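You operate a simulated robot arm through the tools that you are given. There is no shell and no other tool. Be economical: measure what you need, move in short steps, check, and stop when the job is done.

Carry out the task below with a simulated robot arm. There is one attempt and no reset: what you move stays moved.

TASK
Grind the coarse salt fine and tip it into the big steel bowl.
Fine: grind in the mortar with the wooden pestle; the mortar goes back to its place with the pestle in it.

It is judged by the outcome, as a careful person would: the job done as asked, and still so three seconds after it is handed in. It fails if anything else is knocked over, pushed out of place, dropped, spilled or broken.

THE ROBOT
A 6-joint arm with a two-finger parallel gripper, fixed in place. Base frame: the origin is at the foot of the arm, x ahead of it, y to its left, z up. Readings come in m, rad, newtons and seconds.
With the tool pointing down near the work surface it reaches from about 0.1 to 0.56 m from the base axis. Its first joint turns from -2.897 to 2.897 rad. Payload 4.1 kg.
The tool frame sits at the grasp point between the pads (the TCP): z along the fingers, y along the line on which they close. The tips reach 0.023 m beyond it. Largest opening 0.094 m; finger width 0.038, thickness 0.01; the body of the gripper, 0.054 by 0.096 m, starts 0.039 m behind the TCP.
Orientation is that of the tool frame in the base frame, as a unit quaternion [x, y, z, w]. With the fingers straight down and closing along the base's y, the tool's x points along the base's -x, its y along +y and its z along -z.

THE INTERFACE
- The arm moves only by the tool apply_moves. Its argument "motion" is a list of rows, each a list of 7 numbers: the shift along the base's x, y, z in units of 25 mm (1.0 is 25 mm), then the turn, a rotation vector about the base's x, y, z in units of 6 degrees (1.0 is 6 degrees), then the opening in per cent of the stroke, from 0 (shut) to 100 (fully open). In form: [[x, y, z, rx, ry, rz, fingers], ...]. A call has 1 to 20 rows; each row shifts and turns the commanded pose from where the row before left it. A call with a number of a shift or a turn outside -1 to 1 is refused whole. Rows are played at 5 a second. More than 0.05 m and 0.15 rad between two rows, or a gripper value outside its range, and nothing of the call is played. A pose out of reach is approached as far as the arm can. The call stops where the force on the tool passes 40 N (or 10 N more than at its start, if that is more) or the arm is blocked; 0.2 s more then pass. Each finger travels about 0.045 m/s and halts on what it meets, pressing with about 33 N; the grip force reading is that of the motor and also rises with nothing between the fingers. The clock runs only during rows and for 0.2 s after the last one: add rows that do not move to give the fingers time. It gives the time, the measured TCP pose, the force on the tool (base axes), the opening and the grip force at its end, in the units of the frame above (readings bear some noise), with the torque about the TCP (base axes, N m) and any sound that the robot's microphone picked up.
- Cameras (640 x 400 px; columns grow to the right, rows downward): "scene" is fixed at [0.2181, 0.4997, 1.6693]; the picture's right is [-1.00, 0.03, 0.00], its down [0.03, 0.91, -0.41] and it looks along [-0.01, -0.41, -0.91] (base axes); focal length 214 px, centre (320, 200). "wrist" rides on the gripper at [0.086, 0.016, -0.074] in the tool frame; the picture's right is [-0.18, 0.98, 0.00], its down [-0.58, -0.11, -0.81] and it looks along [-0.79, -0.15, 0.59] (tool axes); focal length 243 px, centre (320, 200). There is no depth. A picture from a camera that has moved, and an enlarged one, comes with that camera's place and axes in the base frame and with its lens.
- camera(camera): a new picture of that camera. It takes no simulated time.
- slide_trunk(by): slides the trunk up (or, below 0, down) by that many m; the arm rides with it, the base frame stays. It gives what a move gives, with no picture.
- close_up(camera, box): a new picture of the part [left, top, right, bottom] of that camera's present view, enlarged. It takes no simulated time.
- finish_job(): hands the job in; it is judged then, once.

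Go step by step. Nothing tells you positions but the pictures and the camera data: compare them with the known pose of the tool, close in by small moves and look again before you grip or let go. The budget is 120 turns and 84 pictures, counting those below and the enlarged ones. Unless the task says otherwise, let go and move clear before handing in, and close with one line.

The tools are called by a JSON object that holds its "name" and its "arguments". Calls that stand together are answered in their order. apply_moves: Moves the arm, as the interface text tells. Its arguments: {"type":"object","properties":{"motion":{"type":"array","items":{"type":"array","items":{"type":"number"}}}},"required":["motion"]} The other tools are called the same way: slide_trunk (by) slides the trunk up or down; camera (camera) takes a picture; close_up (camera, box) takes an enlarged picture of a part of a camera's view; finish_job () hands the job in.

At the start:

```text
t: 0.0
ee_pos: [0.3618, -0.0427, 1.3416]
ee_rot: [0.0, 1.0, 0.0, 0.0]
force: [0.2, 0.5, -0.2]
ft_torque: [0.01, 0.02, 0.01]
finger_gap: 0.0939
finger_force: 0.0
trunk travel left (down, up): [-0.525, 0.065]
```

scene: 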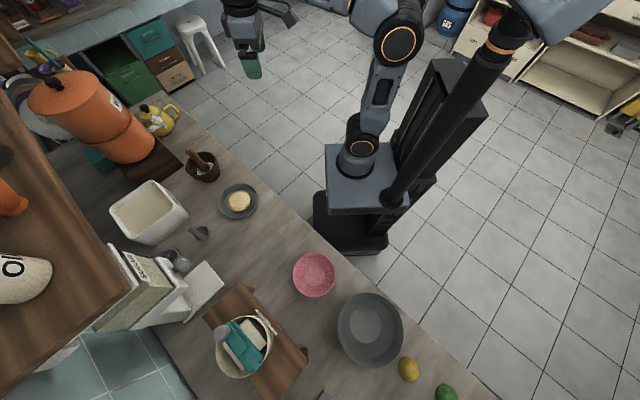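
wrist: 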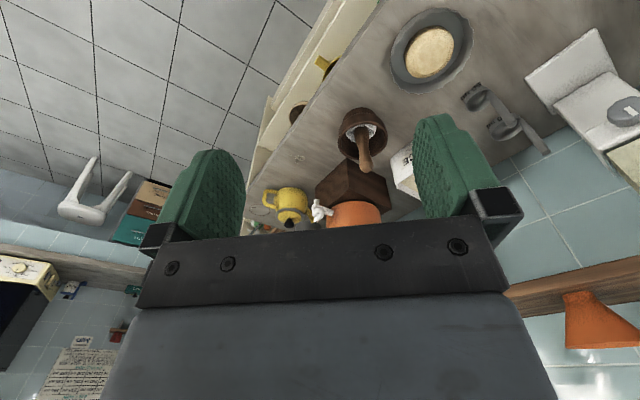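

I see the mortar with its pestle at the far left of the counter and the steel bowl at the lower right of the scene picture. I'll look closer at both before moving.

{"name": "close_up", "arguments": {"camera": "scene", "box": [100, 100, 300, 225]}}

{"name": "close_up", "arguments": {"camera": "wrist", "box": [240, 0, 560, 200]}}

{"name": "close_up", "arguments": {"camera": "scene", "box": [80, 230, 400, 400]}}

```text
3.20 times, centred on (200, 162) of scene
camera zoom: at [0.2181, 0.4997, 1.6693], right [-1.0, 0.03, 0.0], down [0.03, 0.91, -0.41], along [-0.01, -0.41, -0.91], focal length 686 px, centre (704, 320)
```

zoom: 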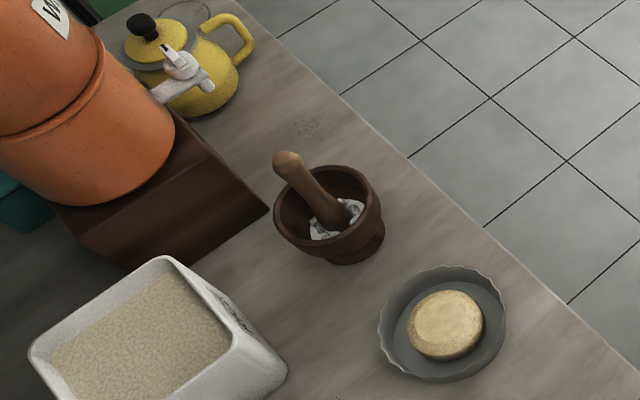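

```text
2.00 times, centred on (400, 100) of wrist
camera zoom: at [0.2745, -0.0264, 1.4157], right [0.18, 0.98, 0.0], down [0.58, -0.11, 0.81], along [0.79, -0.15, -0.59], focal length 485 px, centre (160, 400)
```

zoom: 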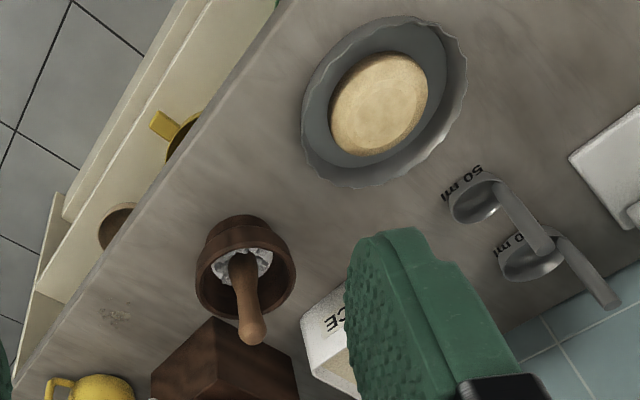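

```text
2.00 times, centred on (240, 315) of scene
camera zoom: at [0.2181, 0.4997, 1.6693], right [-1.0, 0.03, 0.0], down [0.03, 0.91, -0.41], along [-0.01, -0.41, -0.91], focal length 429 px, centre (480, -30)
```

zoom: 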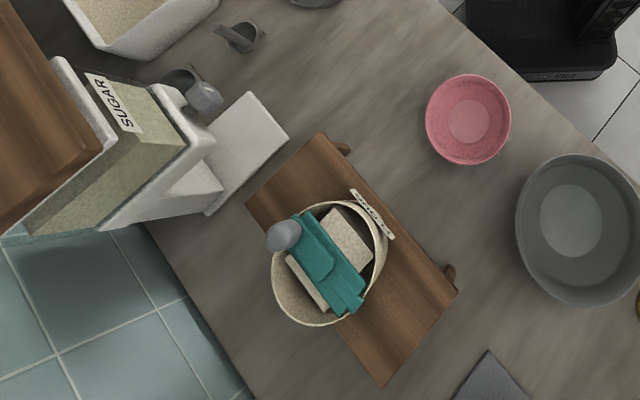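

The triangulated mortar rim is near (0.68, 0.0, 0.93), so the real counter is higher than the stated 0.46. I'll move closer, staying high, to check this and the reach.

{"name": "apply_moves", "arguments": {"motion": [[1, 0, -0.5, 0, 0, 0, 100], [1, 0, -1, 0, 0, 0, 100], [1, 0, -1, 0, 0, 0, 100], [1, 0, -1, 0, 0, 0, 100], [0, 0.5, -1, 0, 0, 0, 100], [0, 0.5, -1, 0, 0, 0, 100]]}}

{"name": "camera", "arguments": {"camera": "wrist"}}

{"name": "camera", "arguments": {"camera": "scene"}}

```text
t: 1.4
ee_pos: [0.4615, -0.0161, 1.2033]
ee_rot: [-0.001, 1.0, 0.0, 0.0]
force: [-0.9, -0.4, 0.6]
ft_torque: [0.0, 0.03, 0.04]
finger_gap: 0.0941
finger_force: 0.0
trunk travel left (down, up): [-0.525, 0.065]
```

```text
78 pictures are left
camera wrist: at [0.3743, -0.0003, 1.2781], right [0.18, 0.98, 0.0], down [0.58, -0.11, 0.81], along [0.79, -0.15, -0.59], focal length 243 px, centre (320, 200)
```

wrist: 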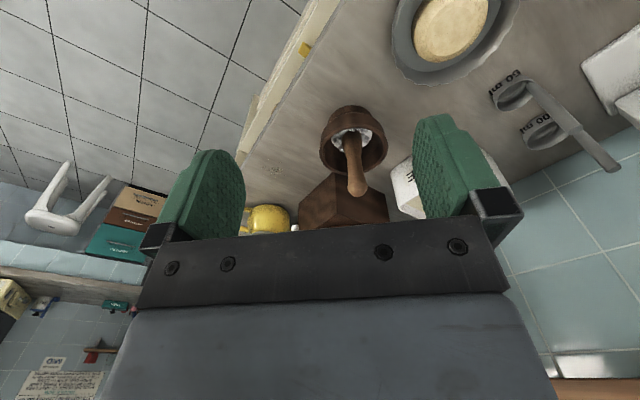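

```text
77 pictures are left
```

scene: 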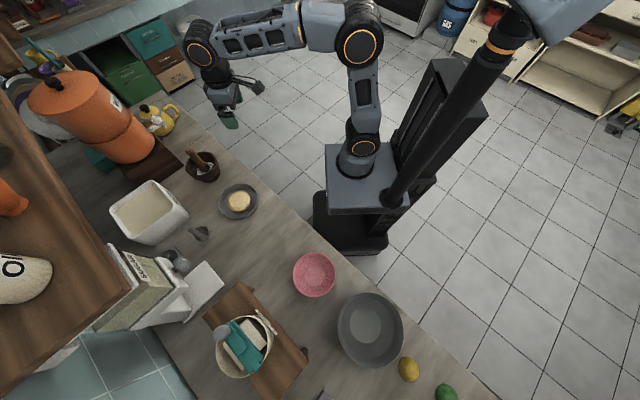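

The mortar rim is now confirmed near (0.685, 0.0, 0.935), with the pestle almost vertical and its top near z = 1.04. I'll take a close-up, then try to reach out above it.

{"name": "close_up", "arguments": {"camera": "wrist", "box": [290, 80, 418, 208]}}

{"name": "apply_moves", "arguments": {"motion": [[1, 0, 0, 0, 0, 0, 100], [1, 0, 0, 0, 0, 0, 100], [1, 0, 0, 0, 0, 0, 100], [1, 0, 0, 0, 0, 0, 100], [1, 0, 0, 0, 0, 0, 100], [1, 0, 0, 0, 0, 0, 100], [1, 0, 0, 0, 0, 0, 100], [1, 0, 0, 0, 0, 0, 100], [0, 0, 0, 0, 0, 0, 100]]}}

{"name": "camera", "arguments": {"camera": "scene"}}

```text
3.12 times, centred on (354, 144) of wrist
camera zoom: at [0.3743, -0.0003, 1.2781], right [0.18, 0.98, 0.0], down [0.58, -0.11, 0.81], along [0.79, -0.15, -0.59], focal length 758 px, centre (214, 375)
```

zoom: 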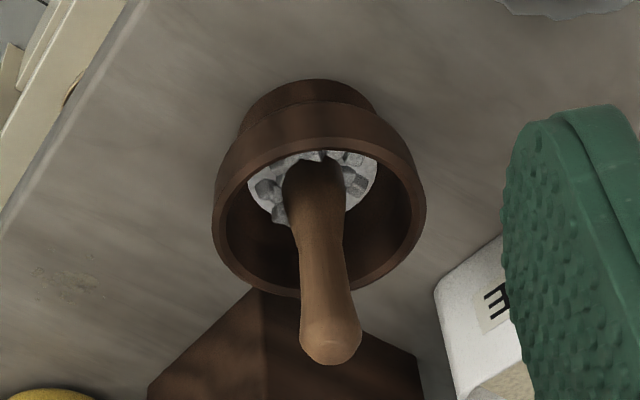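

```text
t: 3.4
ee_pos: [0.6477, -0.016, 1.2012]
ee_rot: [0.0, 1.0, 0.0, -0.001]
force: [0.2, 0.6, -0.1]
ft_torque: [0.0, 0.05, 0.0]
finger_gap: 0.0939
finger_force: 0.1
out of reach, approached as far as the arm can: row 8
trunk travel left (down, up): [-0.525, 0.065]
```

```text
75 pictures are left
```

scene: 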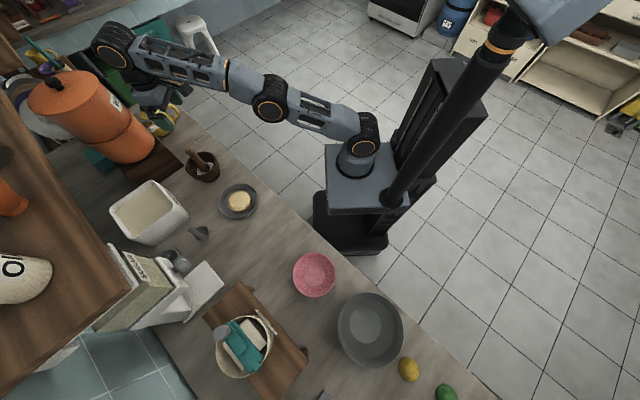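

Reach at z = 1.2 ends at x ≈ 0.65, and it should grow lower down since the shoulder is around z = 1.1. I'll drop to z = 1.1, line up in y, and look again.

{"name": "apply_moves", "arguments": {"motion": [[-1, 0.4, 0, 0, 0, 0, 100], [0, 0.4, -1, 0, 0, 0, 100], [0, 0, -1, 0, 0, 0, 100], [0, 0, -1, 0, 0, 0, 100], [0, 0, -0.8, 0, 0, 0, 100], [0, 0, 0, 0, 0, 0, 100]]}}

{"name": "camera", "arguments": {"camera": "wrist"}}

{"name": "close_up", "arguments": {"camera": "scene", "box": [100, 60, 300, 225]}}

```text
t: 4.8
ee_pos: [0.6214, 0.0041, 1.1065]
ee_rot: [0.0, 1.0, 0.0, -0.001]
force: [-0.3, -0.4, -0.4]
ft_torque: [-0.04, -0.01, 0.0]
finger_gap: 0.0939
finger_force: 0.1
trunk travel left (down, up): [-0.525, 0.065]
```

```text
74 pictures are left
camera wrist: at [0.5357, 0.0187, 1.1822], right [0.18, 0.98, 0.0], down [0.58, -0.11, 0.81], along [0.79, -0.15, -0.59], focal length 243 px, centre (320, 200)
```

wrist: 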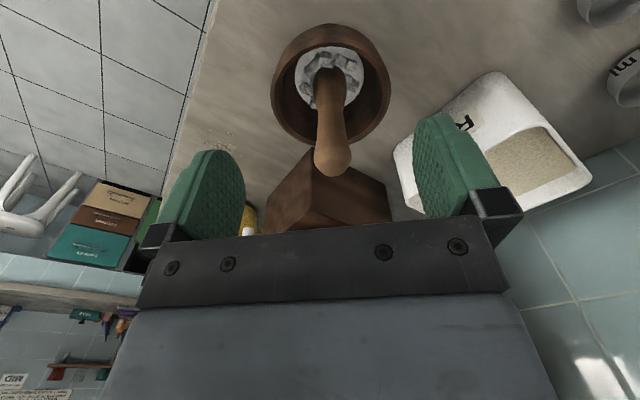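

```text
2.42 times, centred on (200, 142) of scene
camera zoom: at [0.2181, 0.4997, 1.6693], right [-1.0, 0.03, 0.0], down [0.03, 0.91, -0.41], along [-0.01, -0.41, -0.91], focal length 520 px, centre (611, 339)
```

zoom: 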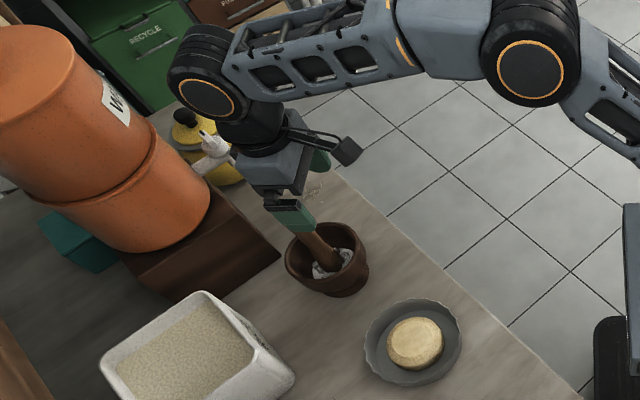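

The pestle's top is at about (0.674, 0.003, 1.04) and stands nearly upright at the mortar's centre, (0.672, 0.005). I'll go over it and down to TCP z ≈ 1.015.

{"name": "apply_moves", "arguments": {"motion": [[1, 0, 0, 0, 0, 0, 100], [1, 0, 0, 0, 0, 0, 100], [0.1, 0, -0.6, 0, 0, 0, 100], [0, 0, -1, 0, 0, 0, 100], [0, 0, -1, 0, 0, 0, 100], [0, 0, -1, 0, 0, 0, 100], [0, 0, 0, 0, 0, 0, 100]]}}

{"name": "camera", "arguments": {"camera": "wrist"}}

{"name": "close_up", "arguments": {"camera": "scene", "box": [130, 90, 258, 190]}}

```text
t: 6.4
ee_pos: [0.6755, 0.0048, 1.0176]
ee_rot: [0.0, 1.0, -0.001, 0.0]
force: [0.2, -0.1, -0.1]
ft_torque: [-0.03, 0.0, -0.02]
finger_gap: 0.0942
finger_force: 0.0
trunk travel left (down, up): [-0.525, 0.065]
```

```text
72 pictures are left
camera wrist: at [0.589, 0.0189, 1.0924], right [0.18, 0.98, 0.0], down [0.58, -0.11, 0.81], along [0.79, -0.15, -0.59], focal length 243 px, centre (320, 200)
```

wrist: 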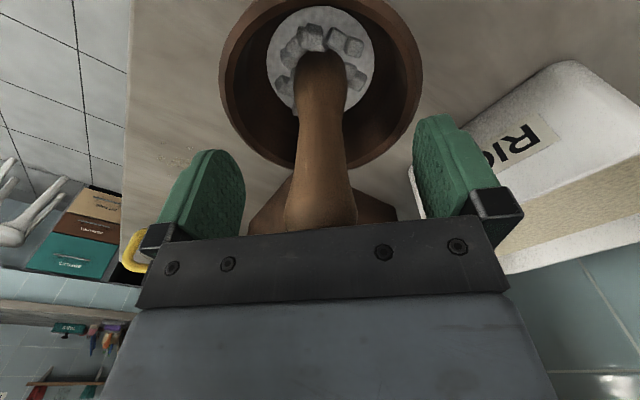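

```text
4.00 times, centred on (194, 140) of scene
camera zoom: at [0.2181, 0.4997, 1.6693], right [-1.0, 0.03, 0.0], down [0.03, 0.91, -0.41], along [-0.01, -0.41, -0.91], focal length 858 px, centre (824, 440)
```

zoom: 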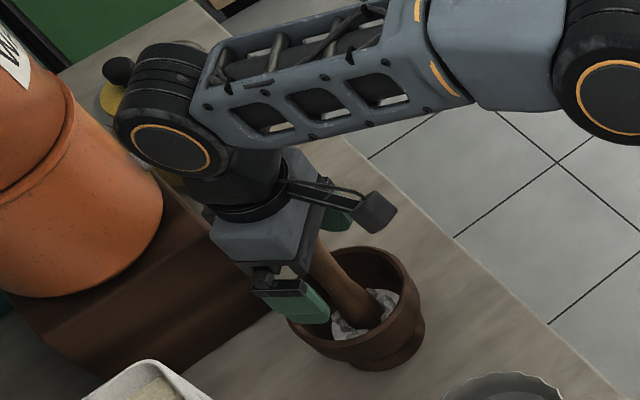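

The pestle is centred between the pads. I'll close on it.

{"name": "apply_moves", "arguments": {"motion": [[0, 0, 0, 0, 0, 0, 50], [0, 0, 0, 0, 0, 0, 20], [0, 0, 0, 0, 0, 0, 0], [0, 0, 0, 0, 0, 0, 0], [0, 0, 0, 0, 0, 0, 0], [0, 0, 0, 0, 0, 0, 0], [0, 0, 0, 0, 0, 0, 0]]}}

{"name": "camera", "arguments": {"camera": "wrist"}}

```text
t: 8.0
ee_pos: [0.6761, 0.0032, 1.0183]
ee_rot: [-0.001, 1.0, 0.0, 0.0]
force: [0.6, -0.4, 0.4]
ft_torque: [-0.01, -0.03, -0.01]
finger_gap: 0.0281
finger_force: 33.1
trunk travel left (down, up): [-0.525, 0.065]
```

```text
70 pictures are left
camera wrist: at [0.589, 0.019, 1.0927], right [0.18, 0.98, 0.0], down [0.58, -0.11, 0.81], along [0.79, -0.15, -0.59], focal length 243 px, centre (320, 200)
```

wrist: 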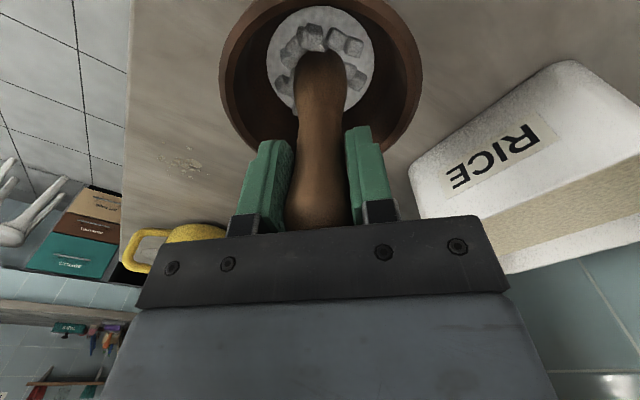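

The pestle is held (28 mm wide). I'll press down gently to find the mortar's bottom.

{"name": "apply_moves", "arguments": {"motion": [[0, 0, -0.1, 0, 0, 0, 0], [0, 0, -0.1, 0, 0, 0, 0], [0, 0, 0, 0, 0, 0, 0]]}}

```text
t: 8.8
ee_pos: [0.6751, 0.0031, 1.0167]
ee_rot: [-0.001, 1.0, -0.001, 0.003]
force: [2.2, 0.6, 25.6]
ft_torque: [-0.03, -0.04, 0.14]
finger_gap: 0.0282
finger_force: 32.6
trunk travel left (down, up): [-0.525, 0.065]
```

Contact is at about 25 N. I'll ease off slightly and stir one small circle, 12 mm in radius, inside the mortar.

{"name": "apply_moves", "arguments": {"motion": [[0.2, 0, 0.06, 0, 0, 0, 0], [0.2, 0, 0, 0, 0, 0, 0], [0.08, 0, 0, 0, 0, 0, 0], [-0.064, 0.24, 0, 0, 0, 0, 0], [-0.176, 0.176, 0, 0, 0, 0, 0], [-0.24, 0.064, 0, 0, 0, 0, 0], [-0.24, -0.064, 0, 0, 0, 0, 0], [-0.176, -0.176, 0, 0, 0, 0, 0], [-0.064, -0.24, 0, 0, 0, 0, 0], [0.064, -0.24, 0, 0, 0, 0, 0], [0.176, -0.176, 0, 0, 0, 0, 0], [0.24, -0.064, 0, 0, 0, 0, 0], [0.24, 0.064, 0, 0, 0, 0, 0], [0.176, 0.176, 0, 0, 0, 0, 0], [0.064, 0.24, 0, 0, 0, 0, 0], [0, 0, 0, 0, 0, 0, 0]]}}

{"name": "camera", "arguments": {"camera": "wrist"}}

```text
t: 12.2
ee_pos: [0.6872, 0.0022, 1.0142]
ee_rot: [-0.001, 1.0, 0.0, 0.0]
force: [-0.2, -0.6, -0.1]
ft_torque: [-0.01, -0.03, -0.03]
finger_gap: 0.027
finger_force: 32.6
trunk travel left (down, up): [-0.525, 0.065]
```

```text
69 pictures are left
camera wrist: at [0.6007, 0.0187, 1.0891], right [0.18, 0.98, 0.0], down [0.58, -0.11, 0.81], along [0.79, -0.15, -0.59], focal length 243 px, centre (320, 200)
```

wrist: 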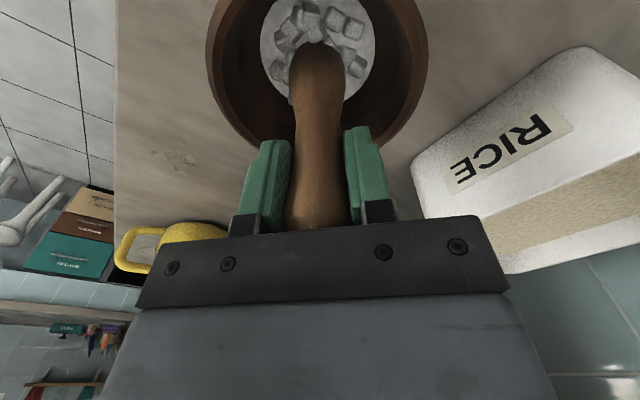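

The mortar stayed put but the pressure fell to zero. I'll press again and keep stirring with a small downward bias.

{"name": "apply_moves", "arguments": {"motion": [[0, 0, -0.1, 0, 0, 0, 0], [0, 0, -0.1, 0, 0, 0, 0], [0, 0, 0, 0, 0, 0, 0]]}}

```text
t: 13.0
ee_pos: [0.6859, 0.0032, 1.0135]
ee_rot: [0.0, 1.0, 0.0, 0.005]
force: [0.0, 0.0, 23.6]
ft_torque: [-0.05, -0.14, 0.0]
finger_gap: 0.0273
finger_force: 32.8
trunk travel left (down, up): [-0.525, 0.065]
```

{"name": "apply_moves", "arguments": {"motion": [[-0.064, 0.24, 0, 0, 0, 0, 0], [-0.176, 0.176, 0, 0, 0, 0, 0], [-0.24, 0.064, 0, 0, 0, 0, 0], [-0.24, -0.064, 0, 0, 0, 0, 0], [-0.176, -0.176, 0, 0, 0, 0, 0], [-0.064, -0.24, 0, 0, 0, 0, 0]]}}

{"name": "apply_moves", "arguments": {"motion": [[0.064, -0.24, 0, 0, 0, 0, 0], [0.176, -0.176, 0, 0, 0, 0, 0], [0.24, -0.064, 0, 0, 0, 0, 0], [0.24, 0.064, 0, 0, 0, 0, 0], [0.176, 0.176, 0, 0, 0, 0, 0], [0.064, 0.24, 0, 0, 0, 0, 0]]}}

{"name": "camera", "arguments": {"camera": "wrist"}}

```text
t: 14.4
ee_pos: [0.6617, 0.0035, 1.0089]
ee_rot: [0.0, 1.0, 0.0, 0.0]
force: [-1.4, 4.8, 8.7]
ft_torque: [0.39, 0.13, -0.04]
finger_gap: 0.0267
finger_force: 32.9
trunk travel left (down, up): [-0.525, 0.065]
```

```text
t: 15.8
ee_pos: [0.6876, 0.0034, 1.0098]
ee_rot: [0.001, 1.0, 0.0, 0.0]
force: [0.0, -1.2, 2.5]
ft_torque: [-0.13, 0.04, 0.01]
finger_gap: 0.0269
finger_force: 33.0
trunk travel left (down, up): [-0.525, 0.065]
```

```text
68 pictures are left
camera wrist: at [0.6003, 0.0185, 1.084], right [0.18, 0.98, 0.0], down [0.58, -0.11, 0.81], along [0.79, -0.15, -0.59], focal length 243 px, centre (320, 200)
```

wrist: 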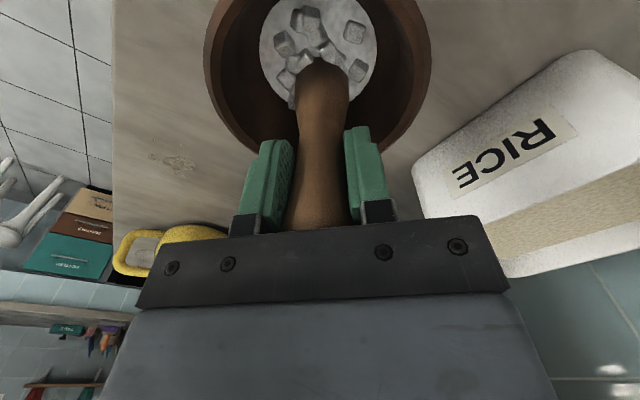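

The lumps are sinking into the powder, so the grinding works. I'll continue with more pressure.

{"name": "apply_moves", "arguments": {"motion": [[0, 0, -0.14, 0, 0, 0, 0], [-0.064, 0.24, -0.02, 0, 0, 0, 0], [-0.176, 0.176, -0.02, 0, 0, 0, 0], [-0.24, 0.064, -0.02, 0, 0, 0, 0], [-0.24, -0.064, -0.02, 0, 0, 0, 0], [-0.176, -0.176, -0.02, 0, 0, 0, 0], [-0.064, -0.24, -0.02, 0, 0, 0, 0], [0.064, -0.24, -0.01, 0, 0, 0, 0], [0.176, -0.176, -0.01, 0, 0, 0, 0], [0.24, -0.064, -0.01, 0, 0, 0, 0], [0.24, 0.064, -0.01, 0, 0, 0, 0], [0.176, 0.176, -0.01, 0, 0, 0, 0], [0.064, 0.24, -0.01, 0, 0, 0, 0]]}}

{"name": "camera", "arguments": {"camera": "wrist"}}

```text
t: 17.6
ee_pos: [0.666, -0.0013, 1.0104]
ee_rot: [0.002, 1.0, 0.003, 0.006]
force: [0.2, 1.8, 10.5]
ft_torque: [0.32, -0.12, 0.04]
finger_gap: 0.027
finger_force: 33.0
trunk travel left (down, up): [-0.525, 0.065]
stopped in row 8: the force on the tool passed its limit (the readings are from after the stop); the commanded pose is now the measured one
```

```text
67 pictures are left
camera wrist: at [0.578, 0.0148, 1.083], right [0.19, 0.98, 0.01], down [0.57, -0.12, 0.81], along [0.8, -0.15, -0.58], focal length 243 px, centre (320, 200)
```

wrist: 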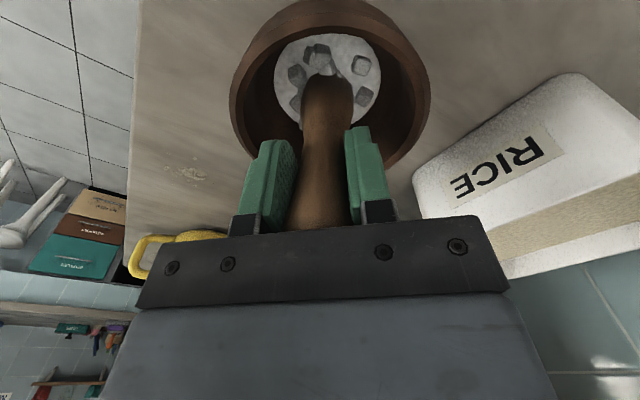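

The lumps keep shrinking; the stop was only the pressing limit. I'll go on a bit more lightly.

{"name": "apply_moves", "arguments": {"motion": [[0.147, -0.147, -0.06, 0, 0, 0, 0], [0.2, -0.053, 0, 0, 0, 0, 0], [0.2, 0.053, 0, 0, 0, 0, 0], [0.147, 0.147, 0, 0, 0, 0, 0], [0.053, 0.2, 0, 0, 0, 0, 0], [-0.053, 0.2, 0, 0, 0, 0, 0], [-0.147, 0.147, 0, 0, 0, 0, 0], [-0.2, 0.053, 0, 0, 0, 0, 0], [-0.2, -0.053, 0, 0, 0, 0, 0], [-0.147, -0.147, 0, 0, 0, 0, 0], [-0.053, -0.2, 0, 0, 0, 0, 0], [0.053, -0.2, 0, 0, 0, 0, 0]]}}

{"name": "close_up", "arguments": {"camera": "wrist", "box": [220, 0, 440, 140]}}

```text
t: 20.1
ee_pos: [0.6625, 0.0029, 1.0103]
ee_rot: [0.001, 1.0, 0.003, 0.005]
force: [-2.5, 11.7, 30.5]
ft_torque: [1.26, 0.32, 0.04]
finger_gap: 0.027
finger_force: 33.3
trunk travel left (down, up): [-0.525, 0.065]
```

```text
2.86 times, centred on (330, 70) of wrist
camera zoom: at [0.5749, 0.0179, 1.0831], right [0.18, 0.98, 0.01], down [0.57, -0.11, 0.81], along [0.8, -0.14, -0.58], focal length 693 px, centre (291, 571)
```

zoom: 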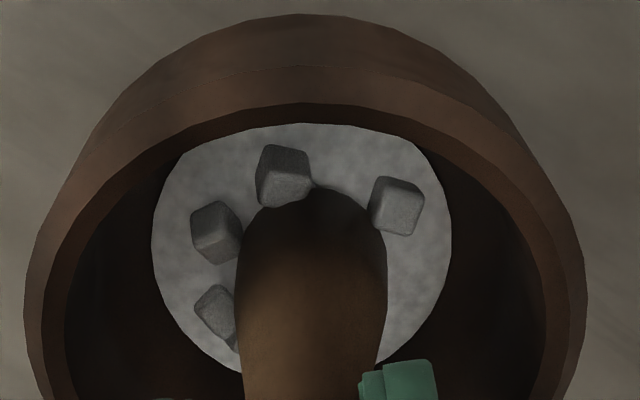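

Steady 30 N and only a few lumps remain. I'll continue stirring.

{"name": "apply_moves", "arguments": {"motion": [[0.147, -0.147, 0, 0, 0, 0, 0], [0.2, -0.053, 0, 0, 0, 0, 0], [0.2, 0.053, 0, 0, 0, 0, 0], [0.147, 0.147, 0, 0, 0, 0, 0], [0.053, 0.2, 0, 0, 0, 0, 0], [-0.053, 0.2, 0, 0, 0, 0, 0], [-0.147, 0.147, 0, 0, 0, 0, 0], [-0.2, 0.053, 0, 0, 0, 0, 0], [-0.2, -0.053, 0, 0, 0, 0, 0], [-0.147, -0.147, 0, 0, 0, 0, 0], [-0.053, -0.2, 0, 0, 0, 0, 0], [0.053, -0.2, 0, 0, 0, 0, 0], [0.147, -0.147, 0, 0, 0, 0, 0], [0.2, -0.053, 0, 0, 0, 0, 0], [0.2, 0.053, 0, 0, 0, 0, 0], [0.147, 0.147, 0, 0, 0, 0, 0], [0.053, 0.2, 0, 0, 0, 0, 0]]}}

{"name": "close_up", "arguments": {"camera": "wrist", "box": [200, 0, 440, 150]}}

```text
t: 23.8
ee_pos: [0.6825, 0.0036, 1.0082]
ee_rot: [0.001, 1.0, 0.001, 0.006]
force: [-7.5, -7.5, 29.9]
ft_torque: [-0.8, 0.83, -0.01]
finger_gap: 0.0268
finger_force: 33.2
trunk travel left (down, up): [-0.525, 0.065]
```

```text
2.67 times, centred on (320, 75) of wrist
camera zoom: at [0.5942, 0.0194, 1.0827], right [0.19, 0.98, 0.0], down [0.57, -0.11, 0.81], along [0.8, -0.15, -0.58], focal length 647 px, centre (320, 533)
```

zoom: 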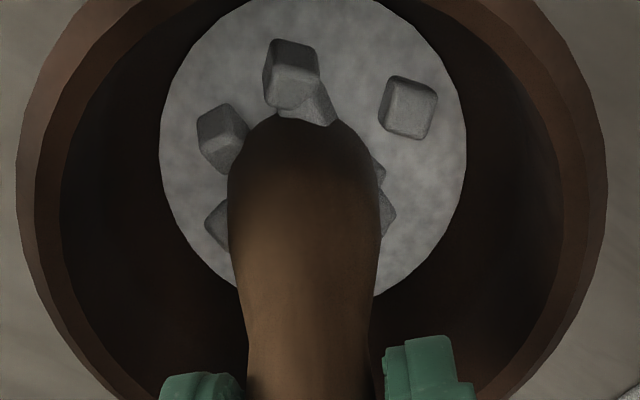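

Lumps remain at a slightly larger radius, so I'll widen the circle to 15 mm.

{"name": "apply_moves", "arguments": {"motion": [[0.15, 0, 0, 0, 0, 0, 0], [-0.08, 0.3, 0, 0, 0, 0, 0], [-0.22, 0.22, 0, 0, 0, 0, 0], [-0.3, 0.08, 0, 0, 0, 0, 0], [-0.3, -0.08, 0, 0, 0, 0, 0], [-0.22, -0.22, 0, 0, 0, 0, 0], [-0.08, -0.3, 0, 0, 0, 0, 0], [0.08, -0.3, 0, 0, 0, 0, 0], [0.22, -0.22, 0, 0, 0, 0, 0], [0.3, -0.08, 0, 0, 0, 0, 0], [0.3, 0.08, 0, 0, 0, 0, 0], [0.22, 0.22, 0, 0, 0, 0, 0], [0.08, 0.3, 0, 0, 0, 0, 0]]}}

{"name": "close_up", "arguments": {"camera": "wrist", "box": [200, 0, 440, 150]}}

```text
t: 26.6
ee_pos: [0.6878, 0.0042, 1.0098]
ee_rot: [0.001, 1.0, 0.001, 0.008]
force: [0.8, -10.4, 26.5]
ft_torque: [-1.04, -0.06, -0.05]
finger_gap: 0.0271
finger_force: 33.2
trunk travel left (down, up): [-0.525, 0.065]
```

```text
2.67 times, centred on (320, 75) of wrist
camera zoom: at [0.5996, 0.0196, 1.0826], right [0.19, 0.98, 0.01], down [0.57, -0.11, 0.82], along [0.8, -0.15, -0.58], focal length 647 px, centre (320, 533)
```

zoom: 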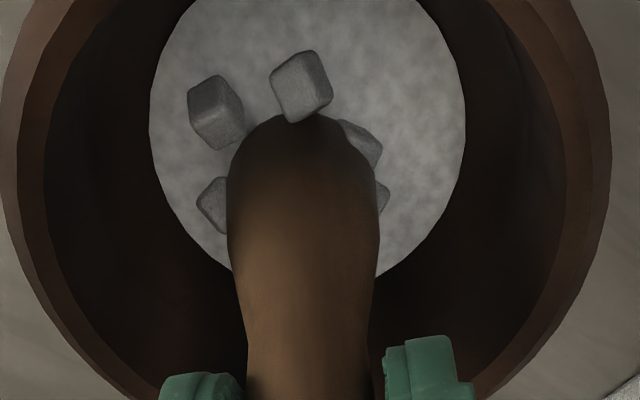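

Fewer lumps now; continuing with the same circle.

{"name": "apply_moves", "arguments": {"motion": [[-0.08, 0.3, 0, 0, 0, 0, 0], [-0.22, 0.22, 0, 0, 0, 0, 0], [-0.3, 0.08, 0, 0, 0, 0, 0], [-0.3, -0.08, 0, 0, 0, 0, 0], [-0.22, -0.22, 0, 0, 0, 0, 0], [-0.08, -0.3, 0, 0, 0, 0, 0], [0.08, -0.3, 0, 0, 0, 0, 0], [0.22, -0.22, 0, 0, 0, 0, 0], [0.3, -0.08, 0, 0, 0, 0, 0], [0.3, 0.08, 0, 0, 0, 0, 0], [0.22, 0.22, 0, 0, 0, 0, 0], [0.08, 0.3, 0, 0, 0, 0, 0]]}}

{"name": "apply_moves", "arguments": {"motion": [[-0.08, 0.3, 0, 0, 0, 0, 0], [-0.22, 0.22, 0, 0, 0, 0, 0], [-0.3, 0.08, 0, 0, 0, 0, 0], [-0.3, -0.08, 0, 0, 0, 0, 0], [-0.22, -0.22, 0, 0, 0, 0, 0], [-0.08, -0.3, 0, 0, 0, 0, 0], [0.08, -0.3, 0, 0, 0, 0, 0], [0.22, -0.22, 0, 0, 0, 0, 0], [0.3, -0.08, 0, 0, 0, 0, 0], [0.3, 0.08, 0, 0, 0, 0, 0], [0.22, 0.22, 0, 0, 0, 0, 0], [0.08, 0.3, 0, 0, 0, 0, 0]]}}

{"name": "close_up", "arguments": {"camera": "wrist", "box": [200, 0, 440, 150]}}

```text
t: 29.1
ee_pos: [0.6876, 0.0031, 1.0095]
ee_rot: [0.001, 1.0, 0.002, 0.008]
force: [-0.9, -10.1, 27.9]
ft_torque: [-1.07, 0.04, 0.01]
finger_gap: 0.0268
finger_force: 33.3
trunk travel left (down, up): [-0.525, 0.065]
```

```text
t: 31.8
ee_pos: [0.6877, 0.0042, 1.0096]
ee_rot: [0.001, 1.0, 0.001, 0.009]
force: [-0.2, -11.0, 29.1]
ft_torque: [-1.21, 0.01, 0.03]
finger_gap: 0.0271
finger_force: 33.0
trunk travel left (down, up): [-0.525, 0.065]
```

```text
2.67 times, centred on (320, 75) of wrist
camera zoom: at [0.5993, 0.0194, 1.0827], right [0.19, 0.98, 0.01], down [0.57, -0.11, 0.82], along [0.8, -0.15, -0.58], focal length 647 px, centre (320, 533)
```

zoom: 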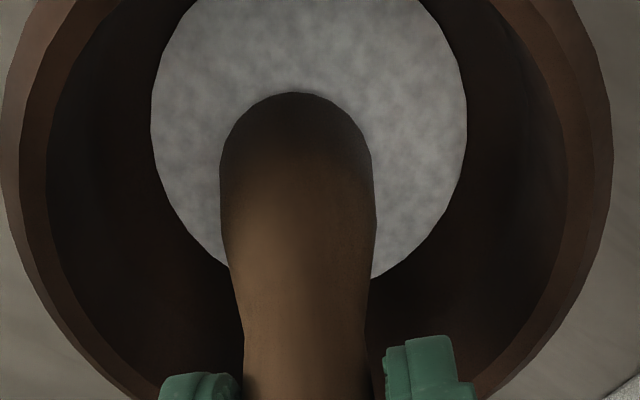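

No lumps are visible now. I'll make one more circle for good measure, then go to the centre and lift the pestle straight out.

{"name": "apply_moves", "arguments": {"motion": [[-0.08, 0.3, 0, 0, 0, 0, 0], [-0.22, 0.22, 0, 0, 0, 0, 0], [-0.3, 0.08, 0, 0, 0, 0, 0], [-0.3, -0.08, 0, 0, 0, 0, 0], [-0.22, -0.22, 0, 0, 0, 0, 0], [-0.08, -0.3, 0, 0, 0, 0, 0], [0.08, -0.3, 0, 0, 0, 0, 0], [0.22, -0.22, 0, 0, 0, 0, 0], [0.3, -0.08, 0, 0, 0, 0, 0], [0.3, 0.08, 0, 0, 0, 0, 0], [0.22, 0.22, 0, 0, 0, 0, 0], [0.08, 0.3, 0, 0, 0, 0, 0], [-0.3, 0, 0, 0, 0, 0, 0], [-0.25, 0, 0.2, 0, 0, 0, 0], [0, 0, 0.2, 0, 0, 0, 0], [0, 0, 0, 0, 0, 0, 0]]}}

{"name": "apply_moves", "arguments": {"motion": [[0, 0, 0.5, 0, 0, 0, 0], [0, 0, 1, 0, 0, 0, 0], [0, 0, 1, 0, 0, 0, 0], [0, 0, 1, 0, 0, 0, 0], [-0.5, 0, 0.5, 0, 0, 0, 0], [0, 0, 0, 0, 0, 0, 0]]}}

{"name": "camera", "arguments": {"camera": "wrist"}}

{"name": "camera", "arguments": {"camera": "scene"}}

```text
t: 35.1
ee_pos: [0.6736, 0.0065, 1.0143]
ee_rot: [0.0, 1.0, 0.002, 0.003]
force: [0.7, 0.8, -1.5]
ft_torque: [-0.04, 0.0, 0.02]
finger_gap: 0.0268
finger_force: 33.1
trunk travel left (down, up): [-0.525, 0.065]
```

```text
t: 36.5
ee_pos: [0.6612, 0.0071, 1.1177]
ee_rot: [0.001, 1.0, 0.003, 0.004]
force: [-0.8, 0.8, -0.8]
ft_torque: [-0.01, -0.01, -0.01]
finger_gap: 0.0267
finger_force: 33.3
trunk travel left (down, up): [-0.525, 0.065]
```

```text
62 pictures are left
camera wrist: at [0.5743, 0.0218, 1.1904], right [0.18, 0.98, 0.01], down [0.57, -0.11, 0.81], along [0.8, -0.15, -0.59], focal length 243 px, centre (320, 200)
```

wrist: 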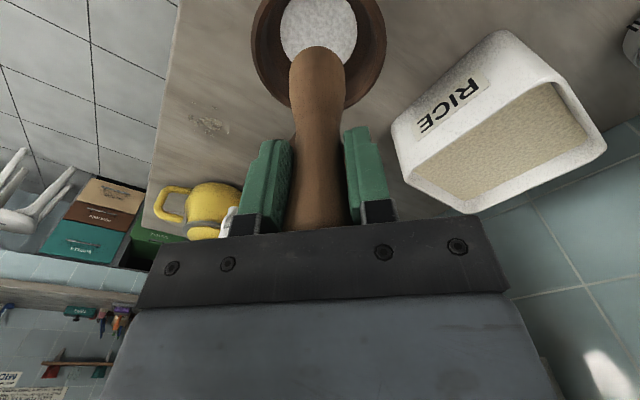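

```text
61 pictures are left
```

scene: 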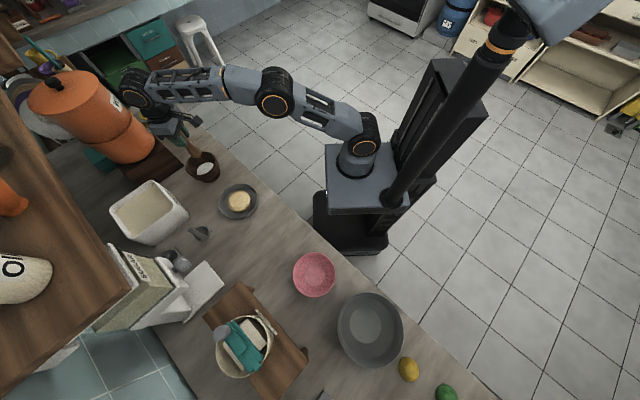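

The salt is now uniformly fine and the pestle is out. I'll rest it in the empty pink bowl near (0.24, 0.43), so I'm carrying it there high up, turning the tool to face that way.

{"name": "apply_moves", "arguments": {"motion": [[-0.9, 0.3, 0.3, 0, 0, 0.5, 0], [-1, 0.6, 0.3, 0, 0, 0.5, 0], [-1, 0.6, 0.3, 0, 0, 0.5, 0], [-1, 0.6, 0.3, 0, 0, 0.5, 0], [-1, 0.6, 0.2, 0, 0, 0.5, 0], [-1, 0.6, 0, 0, 0, 0.5, 0], [-1, 0.6, 0, 0, 0, 0.5, 0], [-1, 0.6, 0, 0, 0, 0.5, 0], [-1, 0.6, 0, 0, 0, 0.5, 0], [-1, 0.6, 0, 0, 0, 0.5, 0], [-1, 0.6, 0, 0, 0, 0.5, 0], [-1, 0.6, 0, 0, 0, 0.5, 0], [-1, 0.6, 0, 0, 0, 0.5, 0], [-1, 0.6, 0, 0, 0, 0.5, 0], [-1, 0.6, 0, 0, 0, 0.5, 0], [-1, 0.6, 0, 0, 0, 0.5, 0], [-1, 0.6, 0, 0, 0, 0.5, 0], [-1, 0.6, 0, 0, 0, 0.5, 0], [-0.8, 0.6, 0, 0, 0, 0.5, 0], [0, 0, 0, 0, 0, 0.5, 0]]}}

{"name": "camera", "arguments": {"camera": "wrist"}}

{"name": "camera", "arguments": {"camera": "scene"}}

```text
t: 40.8
ee_pos: [0.1934, 0.2857, 1.1517]
ee_rot: [-0.5, 0.866, 0.004, 0.002]
force: [-0.2, 0.4, -0.8]
ft_torque: [-0.01, 0.02, -0.01]
finger_gap: 0.0268
finger_force: 33.2
trunk travel left (down, up): [-0.525, 0.065]
```

```text
60 pictures are left
camera wrist: at [0.1368, 0.216, 1.2252], right [-0.76, 0.65, 0.01], down [0.38, 0.44, 0.81], along [0.52, 0.62, -0.59], focal length 243 px, centre (320, 200)
```

wrist: 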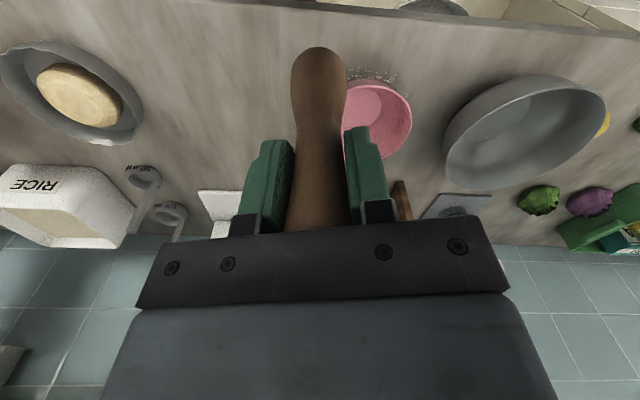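

```text
59 pictures are left
```

scene: 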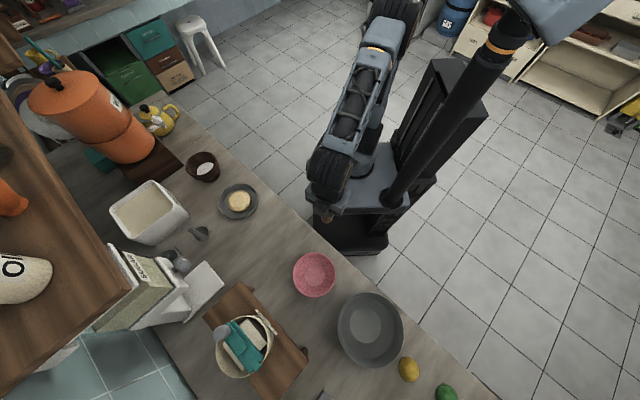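

The pink bowl is around (0.23, 0.44) and the steel bowl around (0.065, 0.594). I'll zoom in on the pink bowl from both cameras.

{"name": "close_up", "arguments": {"camera": "wrist", "box": [280, 30, 480, 180]}}

{"name": "close_up", "arguments": {"camera": "scene", "box": [250, 210, 430, 380]}}

```text
2.67 times, centred on (380, 105) of wrist
camera zoom: at [0.1368, 0.216, 1.2252], right [-0.76, 0.65, 0.01], down [0.38, 0.44, 0.81], along [0.52, 0.62, -0.59], focal length 647 px, centre (160, 453)
```

zoom: 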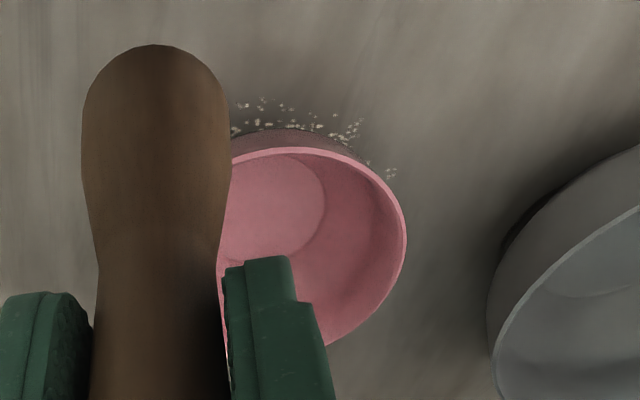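

```text
2.35 times, centred on (340, 295) of scene
camera zoom: at [0.2181, 0.4997, 1.6693], right [-1.0, 0.03, 0.0], down [0.03, 0.91, -0.41], along [-0.01, -0.41, -0.91], focal length 505 px, centre (273, -24)
```

zoom: 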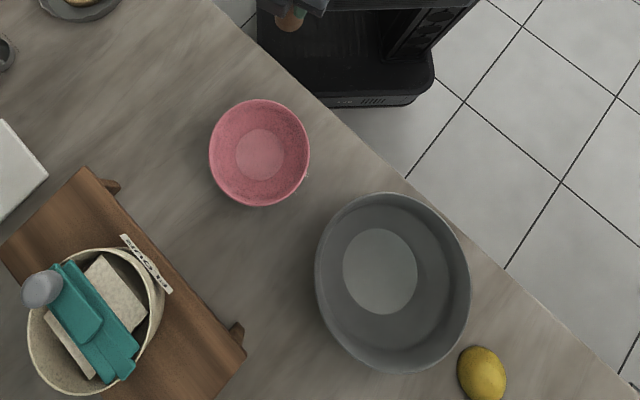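

I'll turn the gripper 90° and move above the bowl's right part. Then I can tilt the pestle sideways and lean it gently in the bowl with the camera on the upper side.

{"name": "apply_moves", "arguments": {"motion": [[0.242, 0.334, 0, 0, 0, -1, 0], [0.242, 0.334, 0, 0, 0, -1, 0], [0.242, 0.334, 0, 0, 0, -1, 0], [0.242, 0.334, 0, 0, 0, -1, 0], [0.242, 0.334, 0, 0, 0, -1, 0], [0.242, 0.334, 0, 0, 0, -1, 0], [0.242, 0.334, 0, 0, 0, -1, 0], [0.242, 0.334, 0, 0, 0, -1, 0], [0.242, 0.334, 0, 0, 0, -1, 0], [0.242, 0.334, 0, 0, 0, -1, 0], [0.242, 0.334, 0, 0, 0, -1, 0], [0.242, 0.334, 0, 0, 0, -1, 0], [0.242, 0.334, 0, 0, 0, -1, 0], [0.242, 0.334, 0, 0, 0, -1, 0], [0.242, 0.334, 0, 0, 0, -1, 0], [0, 0, 0, 0, 0, 0, 0]]}}

{"name": "camera", "arguments": {"camera": "wrist"}}

{"name": "camera", "arguments": {"camera": "scene"}}

```text
t: 44.1
ee_pos: [0.2838, 0.4073, 1.1511]
ee_rot: [0.26, 0.966, 0.001, 0.005]
force: [0.1, -0.2, 0.1]
ft_torque: [0.01, 0.01, -0.01]
finger_gap: 0.0268
finger_force: 33.0
trunk travel left (down, up): [-0.525, 0.065]
```

```text
56 pictures are left
camera wrist: at [0.2163, 0.4648, 1.2248], right [0.65, 0.76, 0.01], down [0.44, -0.39, 0.81], along [0.62, -0.53, -0.59], focal length 243 px, centre (320, 200)
```

wrist: 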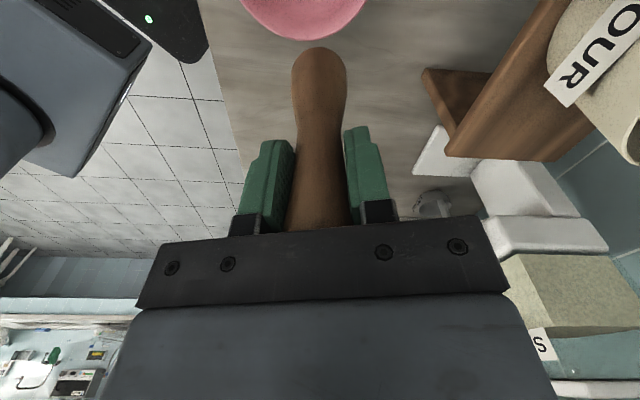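

```text
55 pictures are left
```

scene: 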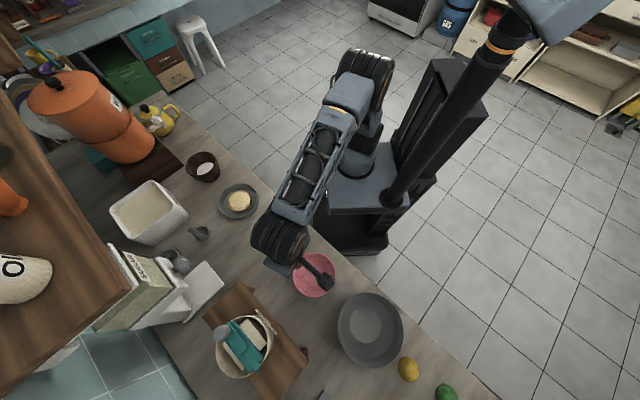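

The bowl centre refines to about (0.238, 0.428). I'll tilt 60° now while high, then look.

{"name": "apply_moves", "arguments": {"motion": [[0.036, -0.044, 0, 0.5, 0.866, 0, 0], [0.036, -0.044, 0, 0.5, 0.866, 0, 0], [0.036, -0.044, 0, 0.5, 0.866, 0, 0], [0.036, -0.044, 0, 0.5, 0.866, 0, 0], [0.036, -0.044, 0, 0.5, 0.866, 0, 0], [0.036, -0.044, 0, 0.5, 0.866, 0, 0], [0.036, -0.044, 0, 0.5, 0.866, 0, 0], [0.036, -0.044, 0, 0.5, 0.866, 0, 0], [0.036, -0.044, 0, 0.5, 0.866, 0, 0], [0.036, -0.044, 0, 0.5, 0.866, 0, 0], [0, 0, 0, 0, 0, 0, 0]]}}

{"name": "camera", "arguments": {"camera": "wrist"}}

{"name": "camera", "arguments": {"camera": "scene"}}

```text
t: 46.5
ee_pos: [0.2922, 0.3965, 1.1513]
ee_rot: [0.225, 0.837, 0.13, -0.481]
force: [0.4, 0.2, -0.3]
ft_torque: [-0.06, -0.03, 0.01]
finger_gap: 0.0268
finger_force: 32.7
trunk travel left (down, up): [-0.525, 0.065]
```

```text
54 pictures are left
camera wrist: at [0.3187, 0.4003, 1.2629], right [0.58, 0.8, -0.16], down [0.8, -0.59, -0.09], along [-0.17, -0.07, -0.98], focal length 243 px, centre (320, 200)
```

wrist: 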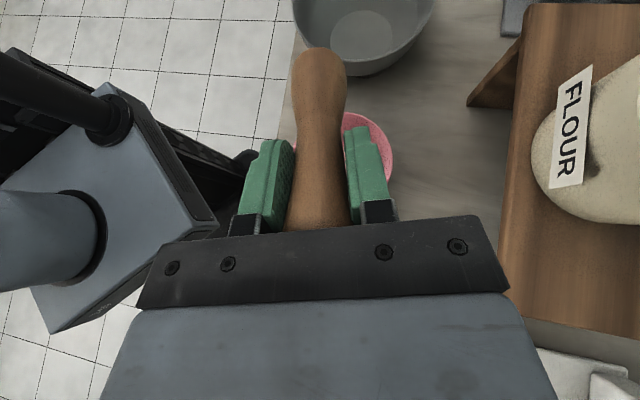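

```text
53 pictures are left
```

scene: 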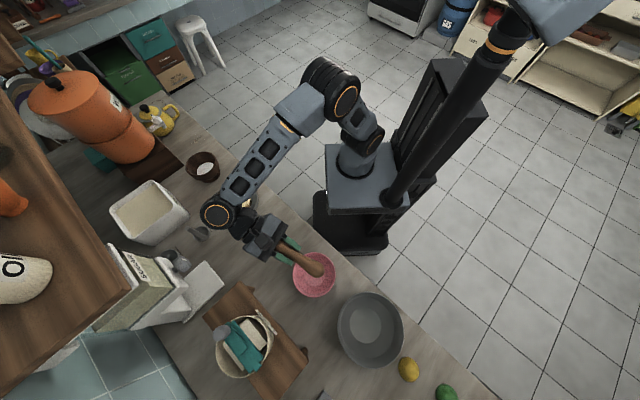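

The estimate fits the view. I'll descend most of the way and check.

{"name": "apply_moves", "arguments": {"motion": [[0, 0, -1, 0, 0, 0, 0], [0, 0, -1, 0, 0, 0, 0], [0, 0, -1, 0, 0, 0, 0], [0, 0, -1, 0, 0, 0, 0], [0, 0, -1, 0, 0, 0, 0], [0, 0, -1, 0, 0, 0, 0], [0, 0, -0.4, 0, 0, 0, 0], [0, 0, 0, 0, 0, 0, 0]]}}

{"name": "camera", "arguments": {"camera": "wrist"}}

{"name": "close_up", "arguments": {"camera": "scene", "box": [220, 200, 380, 320]}}

```text
t: 48.4
ee_pos: [0.2941, 0.3974, 0.9899]
ee_rot: [0.226, 0.838, 0.13, -0.48]
force: [0.3, 0.0, -1.7]
ft_torque: [0.04, -0.05, -0.03]
finger_gap: 0.0268
finger_force: 33.4
trunk travel left (down, up): [-0.525, 0.065]
```

```text
52 pictures are left
camera wrist: at [0.3189, 0.4002, 1.1025], right [0.58, 0.8, -0.16], down [0.8, -0.59, -0.09], along [-0.17, -0.07, -0.98], focal length 243 px, centre (320, 200)
```

wrist: 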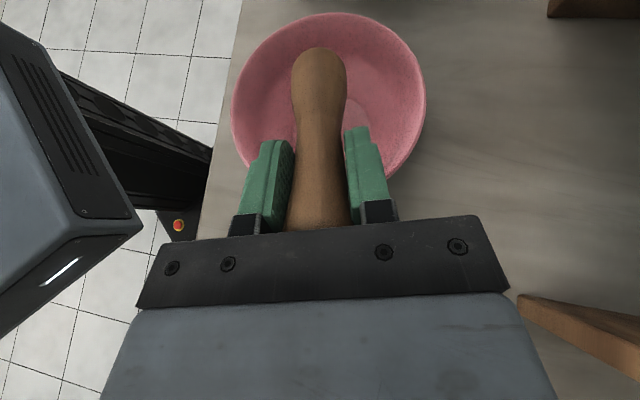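

```text
3.33 times, centred on (300, 260) of scene
camera zoom: at [0.2181, 0.4997, 1.6693], right [-1.0, 0.03, 0.0], down [0.03, 0.91, -0.41], along [-0.01, -0.41, -0.91], focal length 715 px, centre (387, 0)
```

zoom: 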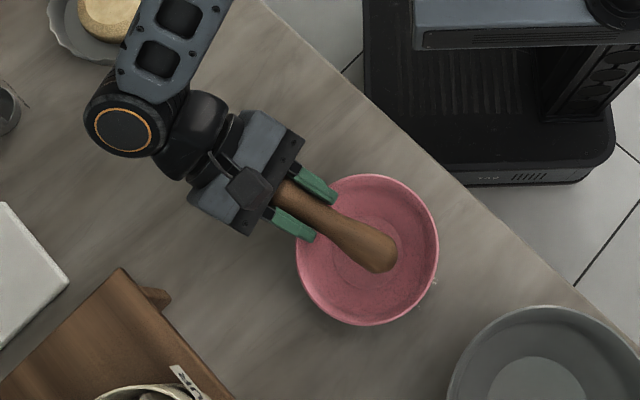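

Bowl rim is at z ≈ 0.925 and the bulb is over the bowl's floor. I'm lowering gently until it touches.

{"name": "apply_moves", "arguments": {"motion": [[0, 0, -0.4, 0, 0, 0, 0], [0, 0, -0.4, 0, 0, 0, 0], [0, 0, -0.3, 0, 0, 0, 0], [0, 0, -0.2, 0, 0, 0, 0], [0, 0, -0.2, 0, 0, 0, 0], [0, 0, 0, 0, 0, 0, 0]]}}

{"name": "camera", "arguments": {"camera": "wrist"}}

```text
t: 49.8
ee_pos: [0.2928, 0.3956, 0.9553]
ee_rot: [0.226, 0.838, 0.133, -0.479]
force: [3.1, -3.8, 17.1]
ft_torque: [0.02, 0.1, 0.01]
finger_gap: 0.0267
finger_force: 32.8
trunk travel left (down, up): [-0.525, 0.065]
```

```text
50 pictures are left
camera wrist: at [0.3189, 0.3988, 1.0675], right [0.58, 0.8, -0.15], down [0.8, -0.59, -0.09], along [-0.17, -0.07, -0.98], focal length 243 px, centre (320, 200)
```

wrist: 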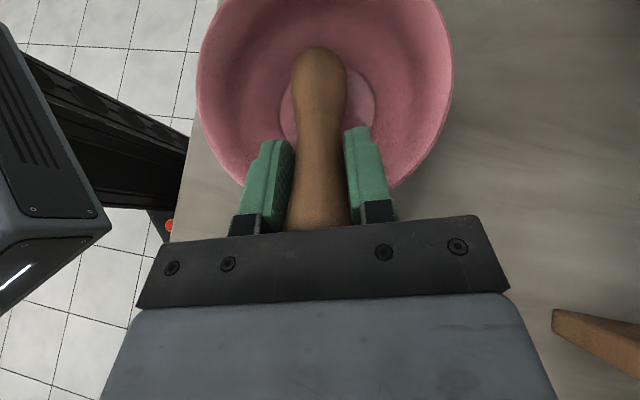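

The torque is near zero, so it is the fingers touching the rim rather than the bulb. I'll back up, reduce the tilt to 48°, and try again.

{"name": "apply_moves", "arguments": {"motion": [[0, 0, 0.5, 0, 0, 0, 0], [0, 0, 0.7, 0, 0, 0, 0], [-0.2, 0.12, 0.2, -0.5, -0.866, 0, 0], [-0.22, 0.12, 0, -0.5, -0.866, 0, 0], [0, 0, 0, 0, 0, 0, 0]]}}

{"name": "apply_moves", "arguments": {"motion": [[0, 0, -0.25, 0, 0, 0, 0], [0, 0, -0.25, 0, 0, 0, 0], [0, 0, 0, 0, 0, 0, 0]]}}

{"name": "camera", "arguments": {"camera": "wrist"}}

{"name": "close_up", "arguments": {"camera": "scene", "box": [220, 200, 380, 320]}}

```text
t: 51.0
ee_pos: [0.283, 0.4032, 0.987]
ee_rot: [0.237, 0.884, 0.105, -0.389]
force: [1.0, -0.4, -1.5]
ft_torque: [0.0, -0.04, 0.01]
finger_gap: 0.0268
finger_force: 32.4
trunk travel left (down, up): [-0.525, 0.065]
```

```text
t: 51.8
ee_pos: [0.2826, 0.4024, 0.975]
ee_rot: [0.238, 0.884, 0.106, -0.389]
force: [-0.5, 0.3, -0.2]
ft_torque: [-0.02, -0.01, -0.01]
finger_gap: 0.0268
finger_force: 33.0
trunk travel left (down, up): [-0.525, 0.065]
```

```text
49 pictures are left
camera wrist: at [0.2876, 0.4181, 1.0901], right [0.6, 0.79, -0.13], down [0.8, -0.59, 0.12], along [0.01, -0.18, -0.98], focal length 243 px, centre (320, 200)
```

wrist: 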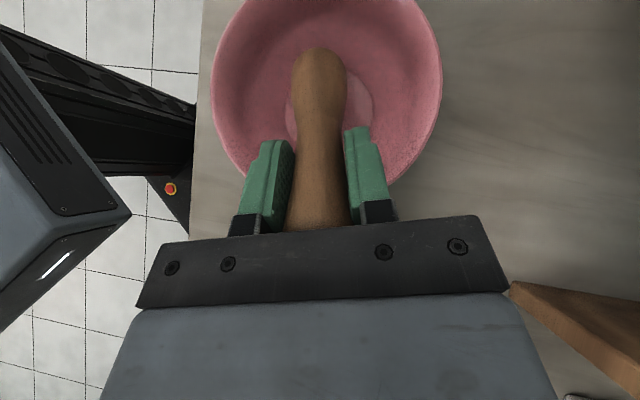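

```text
3.33 times, centred on (300, 260) of scene
camera zoom: at [0.2181, 0.4997, 1.6693], right [-1.0, 0.03, 0.0], down [0.03, 0.91, -0.41], along [-0.01, -0.41, -0.91], focal length 715 px, centre (387, 0)
```

zoom: 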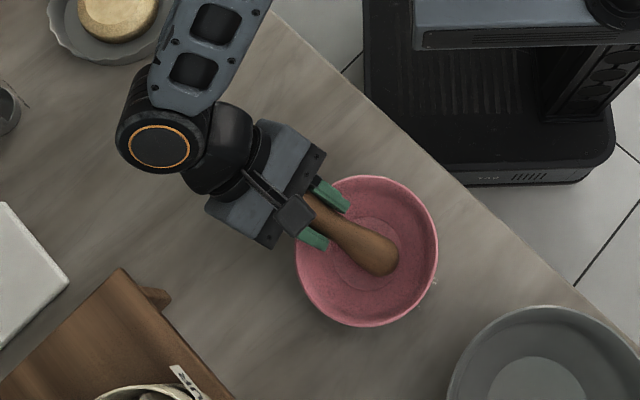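

The bowl hasn't moved. I'll continue lowering in small steps.

{"name": "apply_moves", "arguments": {"motion": [[0, 0, -0.2, 0, 0, 0, 0], [0, 0, -0.2, 0, 0, 0, 0], [0, 0, -0.2, 0, 0, 0, 0], [0, 0, 0, 0, 0, 0, 0]]}}

```text
t: 52.8
ee_pos: [0.2814, 0.4037, 0.9611]
ee_rot: [0.237, 0.884, 0.106, -0.39]
force: [-0.8, -0.4, 8.6]
ft_torque: [0.33, 0.54, -0.01]
finger_gap: 0.0267
finger_force: 33.0
trunk travel left (down, up): [-0.525, 0.065]
```

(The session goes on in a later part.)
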